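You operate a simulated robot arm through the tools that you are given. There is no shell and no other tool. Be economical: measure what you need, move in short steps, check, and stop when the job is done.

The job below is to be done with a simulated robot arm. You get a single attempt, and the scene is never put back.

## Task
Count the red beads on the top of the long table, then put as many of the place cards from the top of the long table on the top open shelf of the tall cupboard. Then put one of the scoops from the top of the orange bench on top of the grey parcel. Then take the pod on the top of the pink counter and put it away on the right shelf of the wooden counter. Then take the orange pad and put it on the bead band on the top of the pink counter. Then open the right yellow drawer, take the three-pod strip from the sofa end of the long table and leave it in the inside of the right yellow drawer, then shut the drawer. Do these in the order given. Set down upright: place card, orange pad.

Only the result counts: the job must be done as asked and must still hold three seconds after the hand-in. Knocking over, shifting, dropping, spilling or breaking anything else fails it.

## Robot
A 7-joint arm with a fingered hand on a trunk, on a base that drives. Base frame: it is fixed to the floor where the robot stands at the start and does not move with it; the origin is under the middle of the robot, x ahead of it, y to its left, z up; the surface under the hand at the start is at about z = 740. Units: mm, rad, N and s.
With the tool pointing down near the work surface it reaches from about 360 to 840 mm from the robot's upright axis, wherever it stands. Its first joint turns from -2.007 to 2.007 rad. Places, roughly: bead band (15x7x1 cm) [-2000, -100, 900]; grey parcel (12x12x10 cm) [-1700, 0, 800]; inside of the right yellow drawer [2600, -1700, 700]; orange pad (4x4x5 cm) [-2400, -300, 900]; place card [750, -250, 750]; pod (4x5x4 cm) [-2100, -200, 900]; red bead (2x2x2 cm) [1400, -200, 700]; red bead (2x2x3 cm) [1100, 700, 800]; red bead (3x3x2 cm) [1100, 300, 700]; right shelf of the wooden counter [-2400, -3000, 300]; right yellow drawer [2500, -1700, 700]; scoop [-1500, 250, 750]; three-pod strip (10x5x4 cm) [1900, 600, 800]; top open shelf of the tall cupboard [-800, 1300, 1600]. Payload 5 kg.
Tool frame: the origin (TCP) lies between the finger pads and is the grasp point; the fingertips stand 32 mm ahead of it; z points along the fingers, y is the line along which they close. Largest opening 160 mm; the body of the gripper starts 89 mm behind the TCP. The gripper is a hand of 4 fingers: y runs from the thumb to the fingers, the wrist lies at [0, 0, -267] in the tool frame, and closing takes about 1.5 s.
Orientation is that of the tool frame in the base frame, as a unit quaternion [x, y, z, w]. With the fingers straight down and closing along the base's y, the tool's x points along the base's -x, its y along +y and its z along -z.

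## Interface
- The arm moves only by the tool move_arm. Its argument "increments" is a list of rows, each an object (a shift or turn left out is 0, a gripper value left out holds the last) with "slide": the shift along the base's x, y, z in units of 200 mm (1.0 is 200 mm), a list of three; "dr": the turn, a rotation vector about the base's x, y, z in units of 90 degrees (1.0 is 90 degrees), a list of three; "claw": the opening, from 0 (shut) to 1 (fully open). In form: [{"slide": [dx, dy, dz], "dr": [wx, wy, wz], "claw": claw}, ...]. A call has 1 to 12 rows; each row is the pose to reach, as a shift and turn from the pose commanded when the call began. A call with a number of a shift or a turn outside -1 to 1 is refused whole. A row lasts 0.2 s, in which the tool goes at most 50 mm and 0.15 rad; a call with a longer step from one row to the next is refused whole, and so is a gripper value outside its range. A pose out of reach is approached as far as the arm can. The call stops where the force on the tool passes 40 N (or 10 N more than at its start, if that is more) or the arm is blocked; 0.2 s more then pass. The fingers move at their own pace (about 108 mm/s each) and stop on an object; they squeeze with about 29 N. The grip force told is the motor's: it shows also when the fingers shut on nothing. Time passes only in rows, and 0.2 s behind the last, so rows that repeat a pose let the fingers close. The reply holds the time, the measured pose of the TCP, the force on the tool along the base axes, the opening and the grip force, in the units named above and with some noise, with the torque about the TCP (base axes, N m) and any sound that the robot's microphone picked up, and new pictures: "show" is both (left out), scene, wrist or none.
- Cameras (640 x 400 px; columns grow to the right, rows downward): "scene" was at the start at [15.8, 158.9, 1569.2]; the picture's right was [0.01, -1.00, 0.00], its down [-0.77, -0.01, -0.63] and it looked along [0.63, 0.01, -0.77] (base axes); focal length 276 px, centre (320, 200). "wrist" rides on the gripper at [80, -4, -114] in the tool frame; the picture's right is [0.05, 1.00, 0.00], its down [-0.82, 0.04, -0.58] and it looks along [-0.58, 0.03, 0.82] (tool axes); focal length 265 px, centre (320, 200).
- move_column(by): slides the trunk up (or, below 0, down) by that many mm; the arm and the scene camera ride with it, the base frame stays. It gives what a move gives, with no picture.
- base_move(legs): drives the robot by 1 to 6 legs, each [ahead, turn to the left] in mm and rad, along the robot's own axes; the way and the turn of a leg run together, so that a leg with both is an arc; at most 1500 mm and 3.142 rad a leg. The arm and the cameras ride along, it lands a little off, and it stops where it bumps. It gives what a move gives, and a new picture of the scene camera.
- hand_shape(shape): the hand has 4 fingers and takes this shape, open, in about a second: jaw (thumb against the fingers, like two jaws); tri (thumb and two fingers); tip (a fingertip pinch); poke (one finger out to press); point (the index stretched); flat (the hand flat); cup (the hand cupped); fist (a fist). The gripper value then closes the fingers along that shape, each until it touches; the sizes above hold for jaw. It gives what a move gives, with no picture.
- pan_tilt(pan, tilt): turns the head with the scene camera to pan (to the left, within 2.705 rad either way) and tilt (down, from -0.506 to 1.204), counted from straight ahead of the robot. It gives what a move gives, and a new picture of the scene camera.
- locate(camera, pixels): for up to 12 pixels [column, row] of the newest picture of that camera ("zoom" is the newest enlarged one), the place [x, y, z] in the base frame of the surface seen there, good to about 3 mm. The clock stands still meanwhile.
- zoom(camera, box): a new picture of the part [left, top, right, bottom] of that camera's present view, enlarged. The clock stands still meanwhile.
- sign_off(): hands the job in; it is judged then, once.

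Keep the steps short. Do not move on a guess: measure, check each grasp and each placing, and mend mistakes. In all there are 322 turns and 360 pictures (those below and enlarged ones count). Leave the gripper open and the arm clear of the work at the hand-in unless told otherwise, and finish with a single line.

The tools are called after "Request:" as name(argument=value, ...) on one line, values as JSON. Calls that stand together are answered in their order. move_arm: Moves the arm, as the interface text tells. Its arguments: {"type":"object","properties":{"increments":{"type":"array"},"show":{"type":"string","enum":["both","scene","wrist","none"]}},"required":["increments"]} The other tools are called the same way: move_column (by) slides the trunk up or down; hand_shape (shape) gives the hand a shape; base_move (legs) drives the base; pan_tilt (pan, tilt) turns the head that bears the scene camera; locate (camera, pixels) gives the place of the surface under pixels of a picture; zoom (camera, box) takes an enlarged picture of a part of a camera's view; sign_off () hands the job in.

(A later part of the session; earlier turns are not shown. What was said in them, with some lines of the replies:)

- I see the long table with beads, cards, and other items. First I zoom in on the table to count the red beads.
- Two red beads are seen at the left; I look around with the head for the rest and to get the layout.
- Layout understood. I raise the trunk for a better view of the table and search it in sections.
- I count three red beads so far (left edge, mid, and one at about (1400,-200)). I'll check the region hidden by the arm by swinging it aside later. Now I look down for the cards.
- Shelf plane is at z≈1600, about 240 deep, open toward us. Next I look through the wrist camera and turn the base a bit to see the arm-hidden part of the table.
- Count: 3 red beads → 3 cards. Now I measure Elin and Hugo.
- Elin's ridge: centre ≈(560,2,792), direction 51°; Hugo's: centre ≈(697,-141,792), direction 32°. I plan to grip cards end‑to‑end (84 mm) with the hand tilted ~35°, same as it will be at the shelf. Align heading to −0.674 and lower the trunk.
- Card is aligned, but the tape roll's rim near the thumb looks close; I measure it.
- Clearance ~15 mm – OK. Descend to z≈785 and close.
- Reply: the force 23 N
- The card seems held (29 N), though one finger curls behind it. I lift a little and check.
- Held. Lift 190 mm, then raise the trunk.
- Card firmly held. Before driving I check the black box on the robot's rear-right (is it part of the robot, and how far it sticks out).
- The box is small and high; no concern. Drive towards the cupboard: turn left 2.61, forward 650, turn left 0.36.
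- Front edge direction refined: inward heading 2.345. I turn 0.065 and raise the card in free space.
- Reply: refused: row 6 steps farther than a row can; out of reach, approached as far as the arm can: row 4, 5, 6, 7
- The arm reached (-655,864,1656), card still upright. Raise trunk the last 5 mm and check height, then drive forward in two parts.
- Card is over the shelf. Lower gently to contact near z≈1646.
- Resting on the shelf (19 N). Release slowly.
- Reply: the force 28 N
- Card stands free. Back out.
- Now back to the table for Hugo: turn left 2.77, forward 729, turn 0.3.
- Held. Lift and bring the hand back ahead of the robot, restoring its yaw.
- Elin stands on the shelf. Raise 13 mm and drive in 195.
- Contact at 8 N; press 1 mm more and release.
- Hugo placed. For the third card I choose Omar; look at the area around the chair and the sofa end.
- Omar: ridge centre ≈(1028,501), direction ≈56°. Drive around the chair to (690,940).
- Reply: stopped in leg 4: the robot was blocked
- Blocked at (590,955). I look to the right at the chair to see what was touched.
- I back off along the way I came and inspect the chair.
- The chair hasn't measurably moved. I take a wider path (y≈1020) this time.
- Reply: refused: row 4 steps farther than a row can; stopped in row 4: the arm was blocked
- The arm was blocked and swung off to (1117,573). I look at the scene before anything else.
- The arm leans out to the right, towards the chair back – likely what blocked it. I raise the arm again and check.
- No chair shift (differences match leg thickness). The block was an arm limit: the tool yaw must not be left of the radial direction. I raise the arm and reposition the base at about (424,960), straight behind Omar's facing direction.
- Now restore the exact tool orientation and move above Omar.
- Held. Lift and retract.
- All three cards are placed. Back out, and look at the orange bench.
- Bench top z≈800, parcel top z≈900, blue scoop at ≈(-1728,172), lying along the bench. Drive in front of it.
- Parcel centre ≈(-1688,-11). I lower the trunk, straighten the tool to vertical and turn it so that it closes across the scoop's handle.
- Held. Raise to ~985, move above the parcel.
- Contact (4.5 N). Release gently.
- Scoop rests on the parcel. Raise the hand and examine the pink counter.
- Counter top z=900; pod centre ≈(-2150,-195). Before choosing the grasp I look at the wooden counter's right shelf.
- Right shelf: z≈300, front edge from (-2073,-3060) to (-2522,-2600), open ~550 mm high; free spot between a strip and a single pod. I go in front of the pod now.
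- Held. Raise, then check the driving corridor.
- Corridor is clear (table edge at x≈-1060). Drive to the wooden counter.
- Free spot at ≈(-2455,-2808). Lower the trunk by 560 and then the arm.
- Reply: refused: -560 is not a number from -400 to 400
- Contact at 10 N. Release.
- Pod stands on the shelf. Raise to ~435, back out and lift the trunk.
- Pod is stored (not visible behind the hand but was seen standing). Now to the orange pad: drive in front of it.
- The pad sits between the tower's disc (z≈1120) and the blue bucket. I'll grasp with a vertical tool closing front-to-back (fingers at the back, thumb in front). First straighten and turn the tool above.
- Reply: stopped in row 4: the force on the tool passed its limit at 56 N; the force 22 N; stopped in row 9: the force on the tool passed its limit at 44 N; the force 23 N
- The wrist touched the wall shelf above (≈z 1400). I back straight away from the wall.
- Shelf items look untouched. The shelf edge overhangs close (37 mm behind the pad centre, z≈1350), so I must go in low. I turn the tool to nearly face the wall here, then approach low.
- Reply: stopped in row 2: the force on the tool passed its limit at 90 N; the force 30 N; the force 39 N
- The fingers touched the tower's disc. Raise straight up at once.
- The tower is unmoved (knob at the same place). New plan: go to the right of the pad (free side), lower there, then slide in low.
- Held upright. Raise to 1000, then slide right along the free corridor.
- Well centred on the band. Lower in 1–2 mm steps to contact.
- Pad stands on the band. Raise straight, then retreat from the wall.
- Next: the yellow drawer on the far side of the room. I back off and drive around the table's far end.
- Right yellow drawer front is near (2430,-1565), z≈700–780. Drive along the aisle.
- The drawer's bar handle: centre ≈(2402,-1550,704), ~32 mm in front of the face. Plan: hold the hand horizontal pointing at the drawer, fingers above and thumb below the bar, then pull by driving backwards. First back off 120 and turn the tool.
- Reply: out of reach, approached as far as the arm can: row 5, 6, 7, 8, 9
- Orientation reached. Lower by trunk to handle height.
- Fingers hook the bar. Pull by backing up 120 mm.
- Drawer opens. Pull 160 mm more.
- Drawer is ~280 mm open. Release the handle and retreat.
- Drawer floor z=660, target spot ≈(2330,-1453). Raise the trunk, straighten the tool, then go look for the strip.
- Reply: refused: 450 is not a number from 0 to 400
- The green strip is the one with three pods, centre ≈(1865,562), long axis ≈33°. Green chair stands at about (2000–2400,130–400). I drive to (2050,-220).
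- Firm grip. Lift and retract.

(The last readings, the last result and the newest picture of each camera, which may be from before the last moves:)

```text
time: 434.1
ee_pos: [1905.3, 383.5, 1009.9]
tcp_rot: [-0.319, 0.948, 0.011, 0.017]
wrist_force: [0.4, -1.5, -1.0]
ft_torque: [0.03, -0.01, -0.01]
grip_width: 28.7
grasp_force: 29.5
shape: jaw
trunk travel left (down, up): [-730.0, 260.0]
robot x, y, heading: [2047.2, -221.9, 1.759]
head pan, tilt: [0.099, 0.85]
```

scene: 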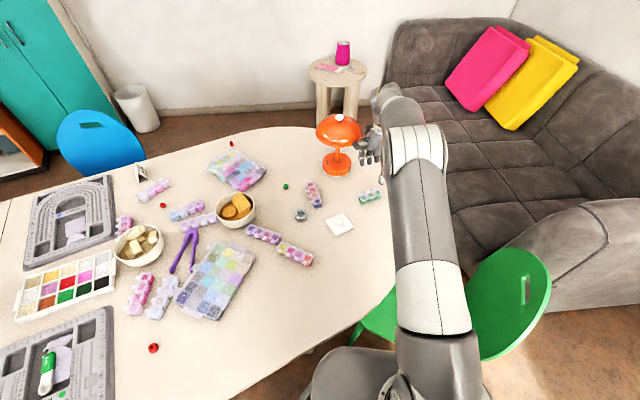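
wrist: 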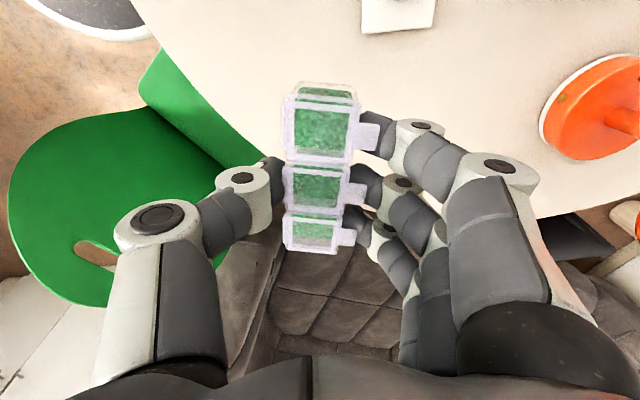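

Drive back in front of the open drawer.

Request:
base_move(legs=[[0, 2.748], [820, 0], [0, 0.973]])

Request:
pan_tilt(pan=0.0, tilt=0.8)

```text
time: 447.4
ee_pos: [2283.1, -1456.4, 1010.2]
tcp_rot: [0.827, 0.562, -0.015, 0.015]
wrist_force: [0.0, -0.8, 0.0]
ft_torque: [0.01, 0.02, 0.0]
grip_width: 28.0
grasp_force: 29.1
shape: jaw
trunk travel left (down, up): [-730.0, 260.0]
robot x, y, heading: [1846.1, -1015.6, -0.836]
head pan, tilt: [0.099, 0.85]
```

scene: 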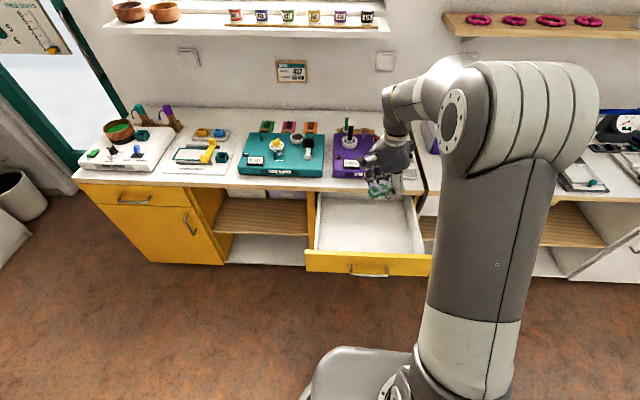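

```text
time: 448.0
ee_pos: [2283.2, -1457.1, 1009.2]
tcp_rot: [0.827, 0.562, -0.015, 0.014]
wrist_force: [0.2, 1.3, -0.5]
ft_torque: [0.0, -0.01, -0.02]
grip_width: 28.1
grasp_force: 28.9
shape: jaw
trunk travel left (down, up): [-730.0, 260.0]
robot x, y, heading: [1851.0, -1017.6, -0.841]
head pan, tilt: [0.0, 0.799]
```

scene: 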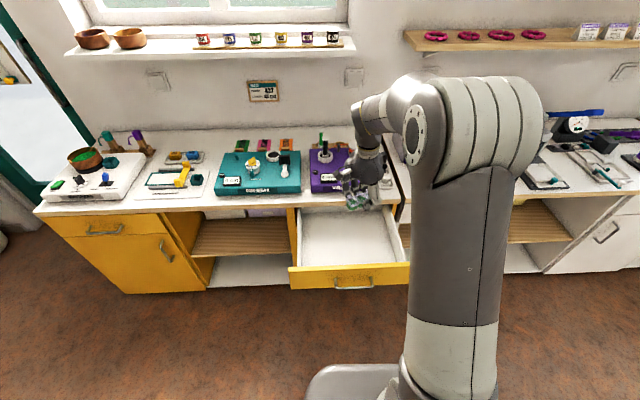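

Request:
zoom(camera="scene", box=[280, 180, 430, 300])

Request:
locate(camera="zoom", pixels=[[100, 120], [100, 330], [480, 320], [250, 340], [480, 230], [130, 320], [460, 310], [200, 250], [300, 300], [80, 250]])

```text
3.33 times, centred on (355, 240) of scene
```

zoom: 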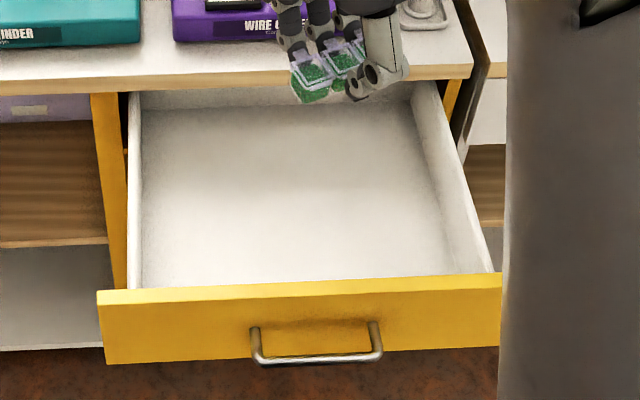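

```text
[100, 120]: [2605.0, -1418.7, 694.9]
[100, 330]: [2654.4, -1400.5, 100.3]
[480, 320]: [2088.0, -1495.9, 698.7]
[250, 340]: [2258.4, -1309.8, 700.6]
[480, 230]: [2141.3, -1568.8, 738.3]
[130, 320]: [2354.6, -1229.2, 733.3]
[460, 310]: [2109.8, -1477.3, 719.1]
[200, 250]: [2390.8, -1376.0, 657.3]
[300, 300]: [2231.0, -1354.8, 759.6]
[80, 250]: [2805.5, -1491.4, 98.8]
```

Request:
move_arm(increments=[{"slide": [0.08, -0.03, -0.2]}, {"slide": [0.155, -0.055, -0.4]}, {"slide": [0.155, -0.055, -0.6]}], show="none")

Request:
move_column(by=-110)

Request:
move_arm(increments=[{"slide": [0, 0, -0.05]}, {"slide": [0, 0, -0.1]}], show="both")

```text
time: 448.8
ee_pos: [2314.9, -1468.0, 889.1]
tcp_rot: [0.827, 0.562, -0.015, 0.015]
wrist_force: [0.1, -0.5, -0.4]
ft_torque: [0.04, 0.0, 0.01]
grip_width: 28.3
grasp_force: 28.9
shape: jaw
trunk travel left (down, up): [-730.0, 260.0]
robot x, y, heading: [1853.5, -1016.8, -0.836]
head pan, tilt: [0.0, 0.799]
```

```text
time: 450.2
ee_pos: [2314.6, -1466.9, 779.6]
tcp_rot: [0.827, 0.562, -0.015, 0.014]
wrist_force: [1.3, 0.1, -1.2]
ft_torque: [-0.02, -0.03, 0.0]
grip_width: 28.3
grasp_force: 29.1
shape: jaw
trunk travel left (down, up): [-620.0, 370.0]
robot x, y, heading: [1849.0, -1013.3, -0.841]
head pan, tilt: [0.0, 0.799]
```

```text
time: 450.9
ee_pos: [2313.4, -1467.5, 759.8]
tcp_rot: [0.827, 0.562, -0.014, 0.014]
wrist_force: [0.0, 0.1, 0.2]
ft_torque: [-0.01, 0.0, 0.0]
grip_width: 27.8
grasp_force: 29.1
shape: jaw
trunk travel left (down, up): [-620.0, 370.0]
robot x, y, heading: [1852.2, -1012.8, -0.837]
head pan, tilt: [0.0, 0.799]
```

scene: 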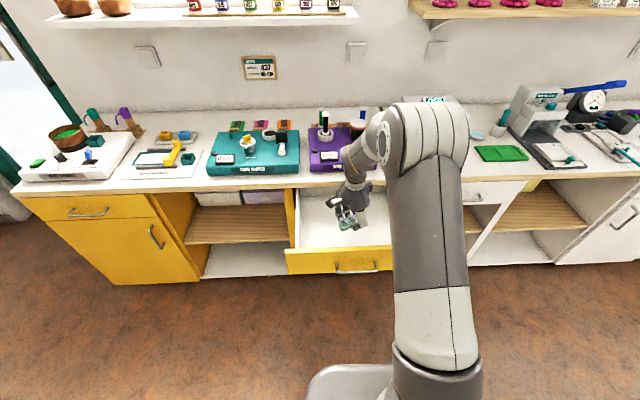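
wrist: 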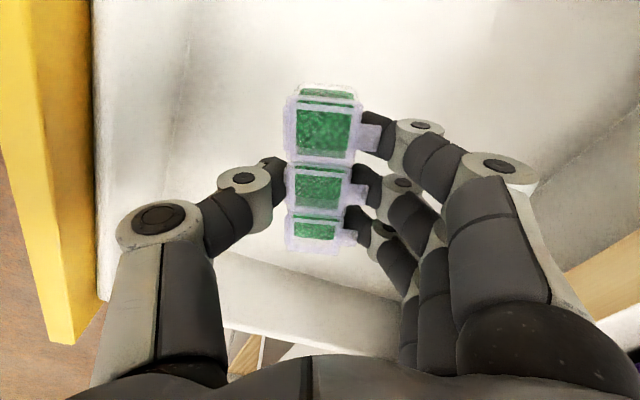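

Request:
move_arm(increments=[{"slide": [0, 0, -0.12]}, {"slide": [0, 0, -0.22]}, {"slide": [0, 0, -0.28]}], show="wrist")

```text
time: 451.6
ee_pos: [2314.2, -1468.6, 702.7]
tcp_rot: [0.827, 0.561, -0.014, 0.014]
wrist_force: [0.8, 0.0, -1.0]
ft_torque: [-0.04, -0.04, 0.0]
grip_width: 28.2
grasp_force: 29.6
shape: jaw
trunk travel left (down, up): [-620.0, 370.0]
robot x, y, heading: [1848.2, -1019.8, -0.844]
head pan, tilt: [0.0, 0.799]
```

wrist: 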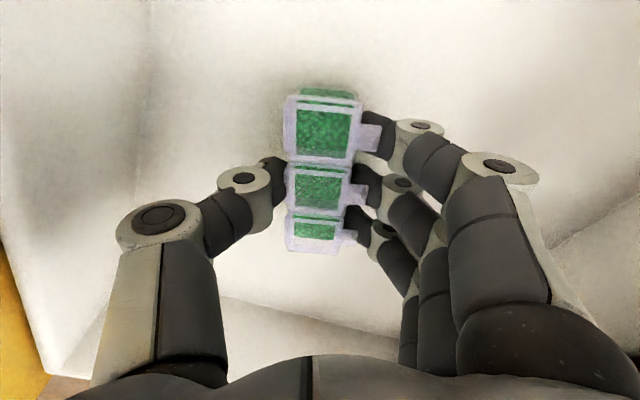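

Request:
move_arm(increments=[{"slide": [0, 0, -0.012]}, {"slide": [0, 0, -0.024]}, {"slide": [0, 0, -0.03]}], show="none")

```text
time: 452.4
ee_pos: [2314.1, -1467.4, 696.2]
tcp_rot: [0.827, 0.562, -0.015, 0.014]
wrist_force: [-0.1, 0.8, -0.5]
ft_torque: [0.02, 0.02, 0.02]
grip_width: 28.3
grasp_force: 28.5
shape: jaw
trunk travel left (down, up): [-620.0, 370.0]
robot x, y, heading: [1849.2, -1013.6, -0.844]
head pan, tilt: [0.0, 0.799]
```

Request:
move_arm(increments=[{"slide": [0, 0, -0.01]}, {"slide": [0, 0, -0.02]}, {"slide": [0, 0, -0.025]}], show="none")

```text
time: 453.2
ee_pos: [2314.0, -1468.3, 692.3]
tcp_rot: [0.827, 0.562, -0.015, 0.015]
wrist_force: [-0.4, -0.4, 10.4]
ft_torque: [0.22, 0.08, -0.01]
grip_width: 28.6
grasp_force: 28.6
shape: jaw
trunk travel left (down, up): [-620.0, 370.0]
robot x, y, heading: [1850.7, -1014.8, -0.84]
head pan, tilt: [0.0, 0.799]
```

Contact (10 N). Release, then raise.

Request:
move_arm(increments=[{"slide": [0, 0, 0.005], "claw": 0.25}, {"slide": [0, 0, 0.005], "claw": 0.35}, {"slide": [0, 0, 0.005], "claw": 0.42}, {"slide": [0, 0, 0.005], "claw": 0.42}, {"slide": [0, 0, 0.1]}, {"slide": [0, 0, 0.3]}, {"slide": [0, 0, 0.5]}, {"slide": [0, 0, 0.7]}, {"slide": [0, 0, 0.9]}], show="wrist")

```text
time: 455.2
ee_pos: [2315.4, -1468.0, 871.2]
tcp_rot: [0.827, 0.562, -0.014, 0.014]
wrist_force: [-0.3, -0.1, -0.9]
ft_torque: [-0.01, 0.02, 0.0]
grip_width: 66.3
grasp_force: 0.0
shape: jaw
trunk travel left (down, up): [-620.0, 370.0]
robot x, y, heading: [1848.3, -1017.0, -0.839]
head pan, tilt: [0.0, 0.799]
```

wrist: 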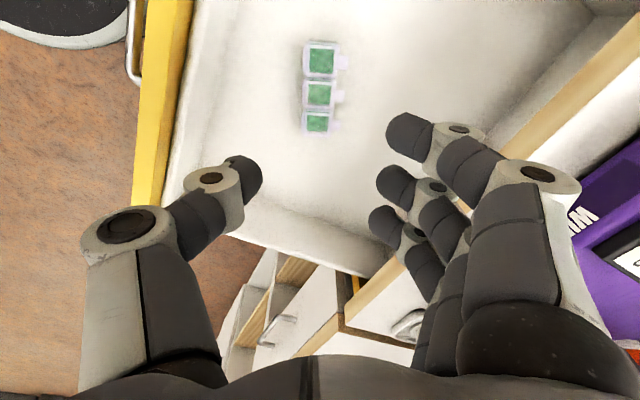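

Strip lies in the drawer. Now back up to regrip the handle and push the drawer shut.

Request:
base_move(legs=[[0, 0.037], [-240, 0]])

```text
time: 457.4
ee_pos: [2161.2, -1276.2, 872.9]
tcp_rot: [0.817, 0.576, -0.014, 0.015]
wrist_force: [-0.7, 0.6, 0.1]
ft_torque: [-0.02, -0.01, -0.02]
grip_width: 66.6
grasp_force: 0.2
shape: jaw
trunk travel left (down, up): [-620.0, 370.0]
robot x, y, heading: [1680.9, -840.9, -0.802]
head pan, tilt: [0.0, 0.799]
```

scene: 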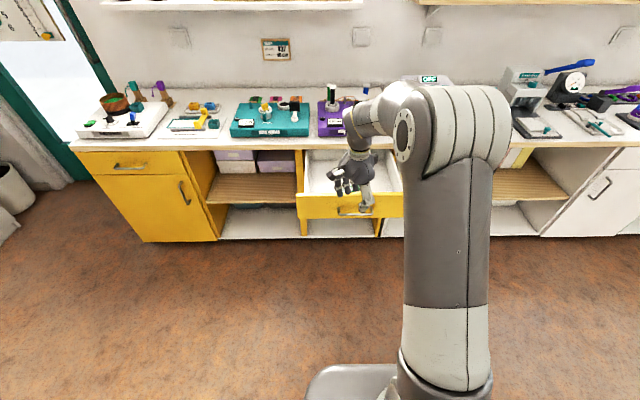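

Request:
move_arm(increments=[{"dr": [-0.0478, -0.0774, -0.0191]}, {"dr": [-0.0955, -0.1549, -0.0383]}, {"dr": [-0.1433, -0.2323, -0.0574]}, {"dr": [-0.1911, -0.3097, -0.0765]}, {"dr": [-0.2389, -0.3872, -0.0957]}, {"dr": [-0.2866, -0.4646, -0.1148]}, {"dr": [-0.3344, -0.5421, -0.134]}, {"dr": [-0.3822, -0.6195, -0.1531]}, {"dr": [-0.43, -0.6969, -0.1722]}, {"dr": [-0.4777, -0.7744, -0.1914]}, {"dr": [-0.5255, -0.8518, -0.2105]}], show="wrist")

```text
time: 459.8
ee_pos: [2162.2, -1276.2, 871.2]
tcp_rot: [0.656, 0.264, 0.264, 0.656]
wrist_force: [0.0, 0.4, 0.4]
ft_torque: [0.05, 0.04, 0.01]
grip_width: 66.6
grasp_force: 0.2
shape: jaw
trunk travel left (down, up): [-620.0, 370.0]
robot x, y, heading: [1680.8, -840.3, -0.799]
head pan, tilt: [0.0, 0.799]
```

wrist: 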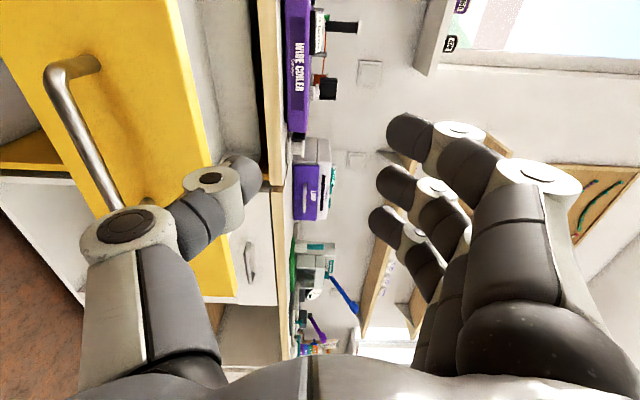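

Request:
move_column(by=-168)

Request:
move_arm(increments=[{"slide": [0, 0, 0], "claw": 0.42}], show="wrist")

Request:
locate(camera="wrist", pixels=[[316, 60], [316, 100], [314, 140], [312, 180], [280, 120], [360, 120]])

```text
time: 461.7
ee_pos: [2162.2, -1275.8, 704.8]
tcp_rot: [0.655, 0.265, 0.263, 0.656]
wrist_force: [-0.3, 0.2, 0.2]
ft_torque: [0.0, 0.0, -0.01]
grip_width: 66.9
grasp_force: 0.1
shape: jaw
trunk travel left (down, up): [-452.0, 538.0]
robot x, y, heading: [1682.1, -841.1, -0.805]
head pan, tilt: [0.0, 0.799]
```

```text
time: 462.1
ee_pos: [2163.3, -1276.3, 705.1]
tcp_rot: [0.656, 0.266, 0.264, 0.655]
wrist_force: [0.0, 0.4, -0.2]
ft_torque: [-0.01, -0.02, 0.01]
grip_width: 66.7
grasp_force: 0.0
shape: jaw
trunk travel left (down, up): [-452.0, 538.0]
robot x, y, heading: [1680.9, -843.0, -0.803]
head pan, tilt: [0.0, 0.799]
```

wrist: 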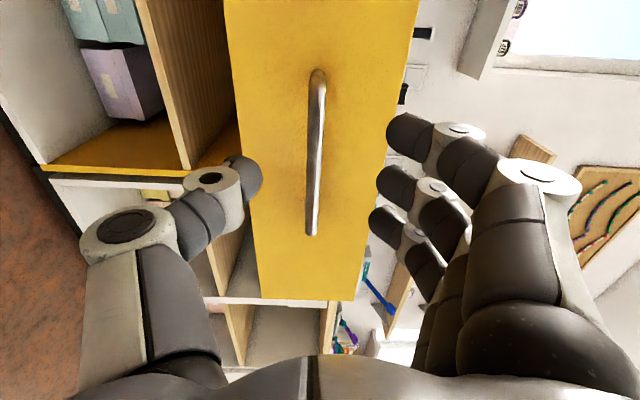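

```text
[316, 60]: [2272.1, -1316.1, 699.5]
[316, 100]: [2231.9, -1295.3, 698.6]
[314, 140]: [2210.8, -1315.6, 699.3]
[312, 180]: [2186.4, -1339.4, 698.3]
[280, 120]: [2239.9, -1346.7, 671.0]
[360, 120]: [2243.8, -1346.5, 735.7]
```

Request:
move_arm(increments=[{"slide": [0.1, -0.115, -0.01]}, {"slide": [0.2, -0.23, -0.012]}, {"slide": [0.2, -0.23, -0.012], "claw": 0.2}, {"slide": [0.2, -0.23, -0.012], "claw": 0.0}, {"slide": [0.2, -0.23, -0.012]}, {"slide": [0.2, -0.23, -0.012]}], show="wrist")

```text
time: 463.5
ee_pos: [2203.1, -1322.0, 701.1]
tcp_rot: [0.657, 0.265, 0.263, 0.655]
wrist_force: [-0.7, -1.4, -3.3]
ft_torque: [0.03, -0.23, 0.13]
grip_width: 0.0
grasp_force: 29.2
shape: jaw
trunk travel left (down, up): [-452.0, 538.0]
robot x, y, heading: [1679.7, -841.5, -0.808]
head pan, tilt: [0.0, 0.799]
```

wrist: 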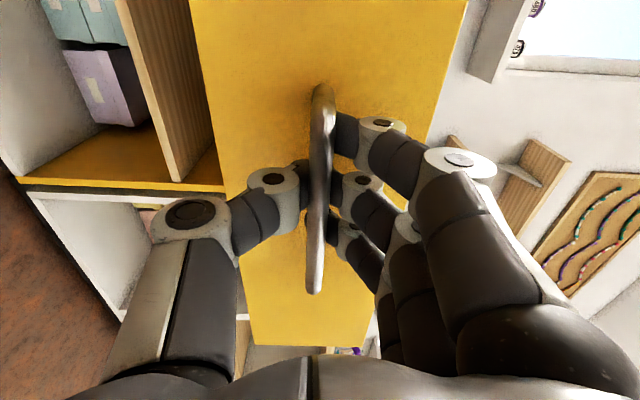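

Gripped again. Push forward 200.

Request:
base_move(legs=[[200, 0]])

Request:
base_move(legs=[[70, 0]])

```text
time: 465.1
ee_pos: [2342.1, -1466.9, 701.5]
tcp_rot: [0.656, 0.265, 0.264, 0.656]
wrist_force: [1.8, -0.1, -3.2]
ft_torque: [-0.01, 0.02, 0.05]
grip_width: 0.1
grasp_force: 28.8
shape: jaw
trunk travel left (down, up): [-452.0, 538.0]
robot x, y, heading: [1821.6, -982.9, -0.8]
head pan, tilt: [0.0, 0.799]
```

scene: 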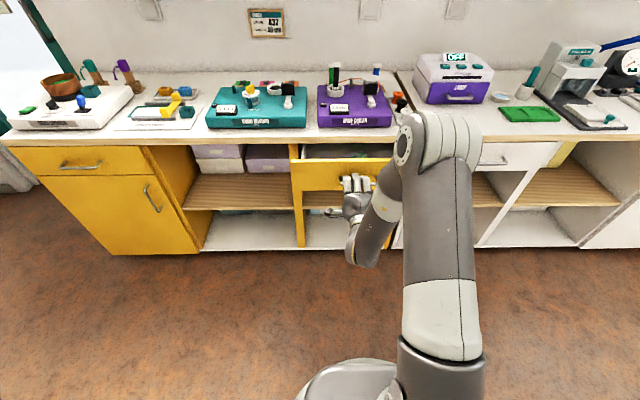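

```text
time: 466.1
ee_pos: [2393.2, -1517.8, 701.7]
tcp_rot: [0.655, 0.265, 0.265, 0.656]
wrist_force: [2.3, 1.0, -3.5]
ft_torque: [-0.05, 0.02, 0.06]
grip_width: 0.0
grasp_force: 29.0
shape: jaw
trunk travel left (down, up): [-452.0, 538.0]
robot x, y, heading: [1869.4, -1038.1, -0.807]
head pan, tilt: [0.0, 0.799]
```

scene: 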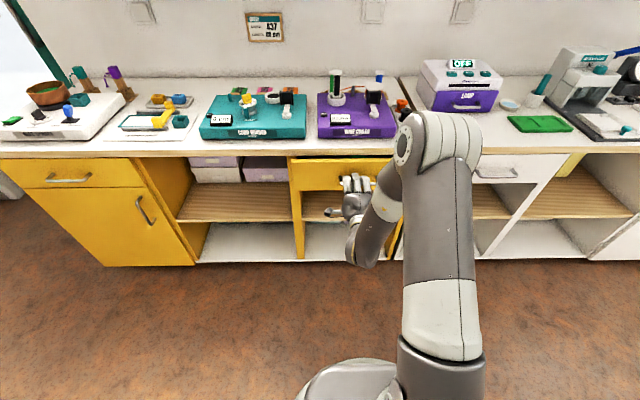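

Almost shut; push the last ~22 mm with the arm, force-limited.

Request:
move_arm(increments=[{"slide": [0.035, -0.036, 0]}, {"slide": [0.06, -0.062, 0]}, {"slide": [0.076, -0.079, 0]}, {"slide": [0.09, -0.093, 0]}, {"slide": [0.1, -0.104, 0]}], show="wrist")

Request:
zoom(camera="scene", box=[270, 130, 430, 230])

```text
time: 467.3
ee_pos: [2412.2, -1537.9, 702.5]
tcp_rot: [0.655, 0.265, 0.265, 0.656]
wrist_force: [3.7, 0.4, -2.0]
ft_torque: [-0.08, -0.01, 0.05]
grip_width: 0.0
grasp_force: 29.3
shape: jaw
trunk travel left (down, up): [-452.0, 538.0]
robot x, y, heading: [1870.7, -1035.6, -0.799]
head pan, tilt: [0.0, 0.799]
```

wrist: 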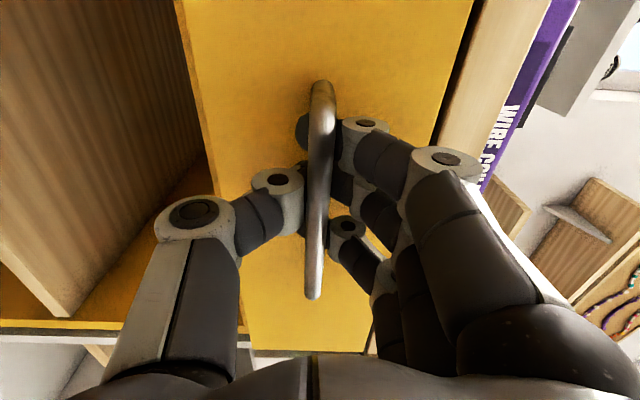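

```text
4.00 times, centred on (350, 180) of scene
```

zoom: 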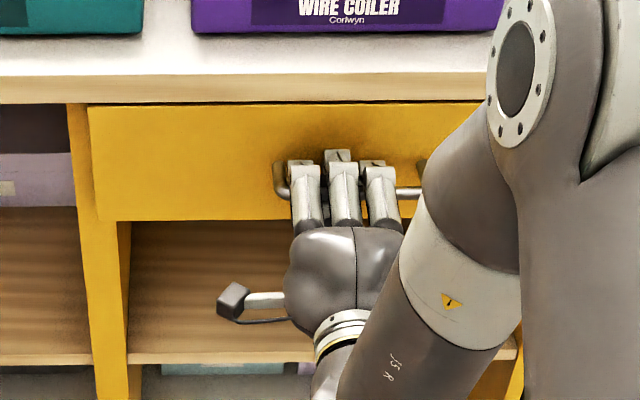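

Request:
move_arm(increments=[{"slide": [0.017, -0.018, 0]}, {"slide": [0.035, -0.036, 0]}, {"slide": [0.052, -0.054, 0]}, {"slide": [0.07, -0.072, 0]}, {"slide": [0.087, -0.09, 0]}], show="wrist")

Request:
locate(camera="wrist", pixels=[[250, 60], [400, 60], [260, 280], [450, 100], [440, 150]])

```text
time: 467.9
ee_pos: [2415.0, -1541.0, 700.8]
tcp_rot: [0.656, 0.267, 0.264, 0.655]
wrist_force: [-20.1, 17.1, 6.2]
ft_torque: [-0.37, -0.34, 0.11]
grip_width: 0.3
grasp_force: 29.3
shape: jaw
trunk travel left (down, up): [-452.0, 538.0]
robot x, y, heading: [1872.1, -1035.6, -0.806]
head pan, tilt: [0.0, 0.799]
stopped in row 2: the force on the tool passed its limit at 46 N (the readings are from after the stop); the commanded pose is now the measured one
```

wrist: 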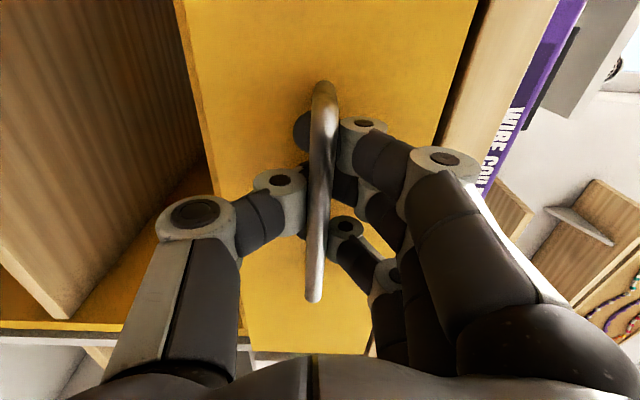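

```text
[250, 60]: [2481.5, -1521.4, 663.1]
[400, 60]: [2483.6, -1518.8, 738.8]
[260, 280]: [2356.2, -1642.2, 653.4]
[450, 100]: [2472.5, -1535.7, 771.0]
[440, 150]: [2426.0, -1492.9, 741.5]
```

Face plane equals the original closed position and it hit its stop (46 N): shut. Release and retreat.

Request:
move_arm(increments=[{"claw": 0.2}, {"claw": 0.42}, {"claw": 0.45}, {"claw": 0.45}, {"slide": [-0.1, 0.1, 0]}, {"slide": [-0.26, 0.27, 0]}, {"slide": [-0.4, 0.41, 0]}], show="wrist")

Request:
locate(camera="wrist", pixels=[[270, 60], [360, 60], [270, 200], [350, 200]])

Request:
base_move(legs=[[-200, 0]])

```text
time: 469.5
ee_pos: [2335.9, -1459.2, 699.7]
tcp_rot: [0.658, 0.266, 0.264, 0.653]
wrist_force: [-0.4, -0.7, 0.4]
ft_torque: [0.02, 0.0, -0.02]
grip_width: 71.6
grasp_force: 0.1
shape: jaw
trunk travel left (down, up): [-452.0, 538.0]
robot x, y, heading: [1869.0, -1038.7, -0.799]
head pan, tilt: [0.0, 0.799]
```

wrist: 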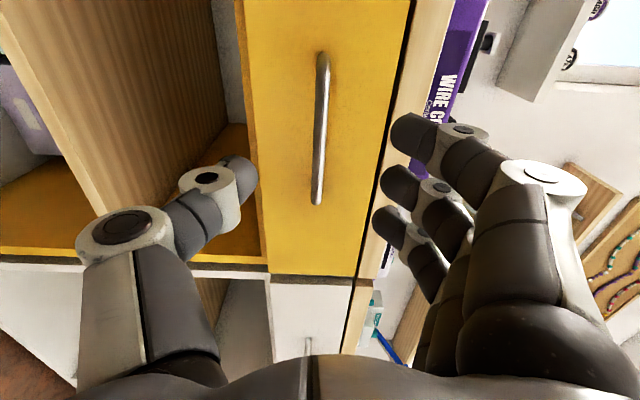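

```text
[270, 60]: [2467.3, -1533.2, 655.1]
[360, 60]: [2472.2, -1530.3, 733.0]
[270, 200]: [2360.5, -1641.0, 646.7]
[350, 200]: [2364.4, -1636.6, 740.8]
```

```text
time: 471.1
ee_pos: [2197.5, -1316.5, 700.2]
tcp_rot: [0.657, 0.267, 0.263, 0.654]
wrist_force: [0.0, -0.6, 0.5]
ft_torque: [0.01, 0.01, 0.0]
grip_width: 71.8
grasp_force: 0.0
shape: jaw
trunk travel left (down, up): [-452.0, 538.0]
robot x, y, heading: [1732.3, -891.6, -0.805]
head pan, tilt: [0.0, 0.799]
```

scene: 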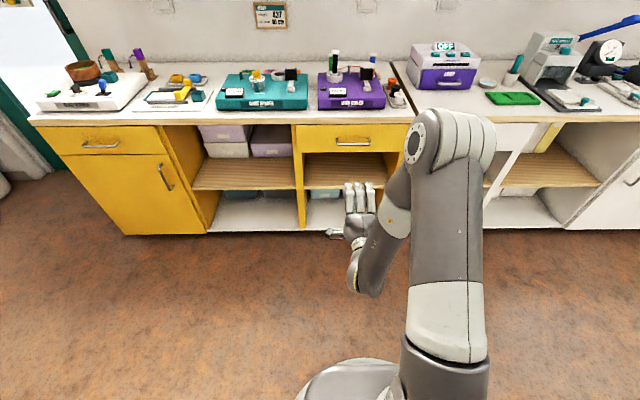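

Drawer is shut with the strip inside. Open the gripper fully and hand in.

Request:
move_arm(increments=[{"claw": 0.7}, {"claw": 1.0}, {"claw": 1.0}, {"claw": 1.0}], show="none")

```text
time: 472.1
ee_pos: [2196.2, -1315.5, 700.9]
tcp_rot: [0.657, 0.266, 0.264, 0.654]
wrist_force: [0.4, 0.6, 0.4]
ft_torque: [0.01, 0.0, 0.0]
grip_width: 160.2
grasp_force: 0.0
shape: jaw
trunk travel left (down, up): [-452.0, 538.0]
robot x, y, heading: [1731.8, -887.7, -0.801]
head pan, tilt: [0.0, 0.799]
```

Request:
sign_off()

```text
The job is handed in.
```

I finished all five tasks in order and signed off: 3 red beads counted, 3 place cards (Elin, Hugo, Omar) on the cupboard shelf, blue scoop on the grey parcel, pod on the right shelf, orange pad upright on the bead band, and the green three-pod strip shut in the right yellow drawer. On the way the base was blocked once beside the blue chair, and the arm bumped the wall shelf above the pink counter and the tower on it; nothing looked moved afterwards, and I did not look back at the cards or the pod before hand-in.
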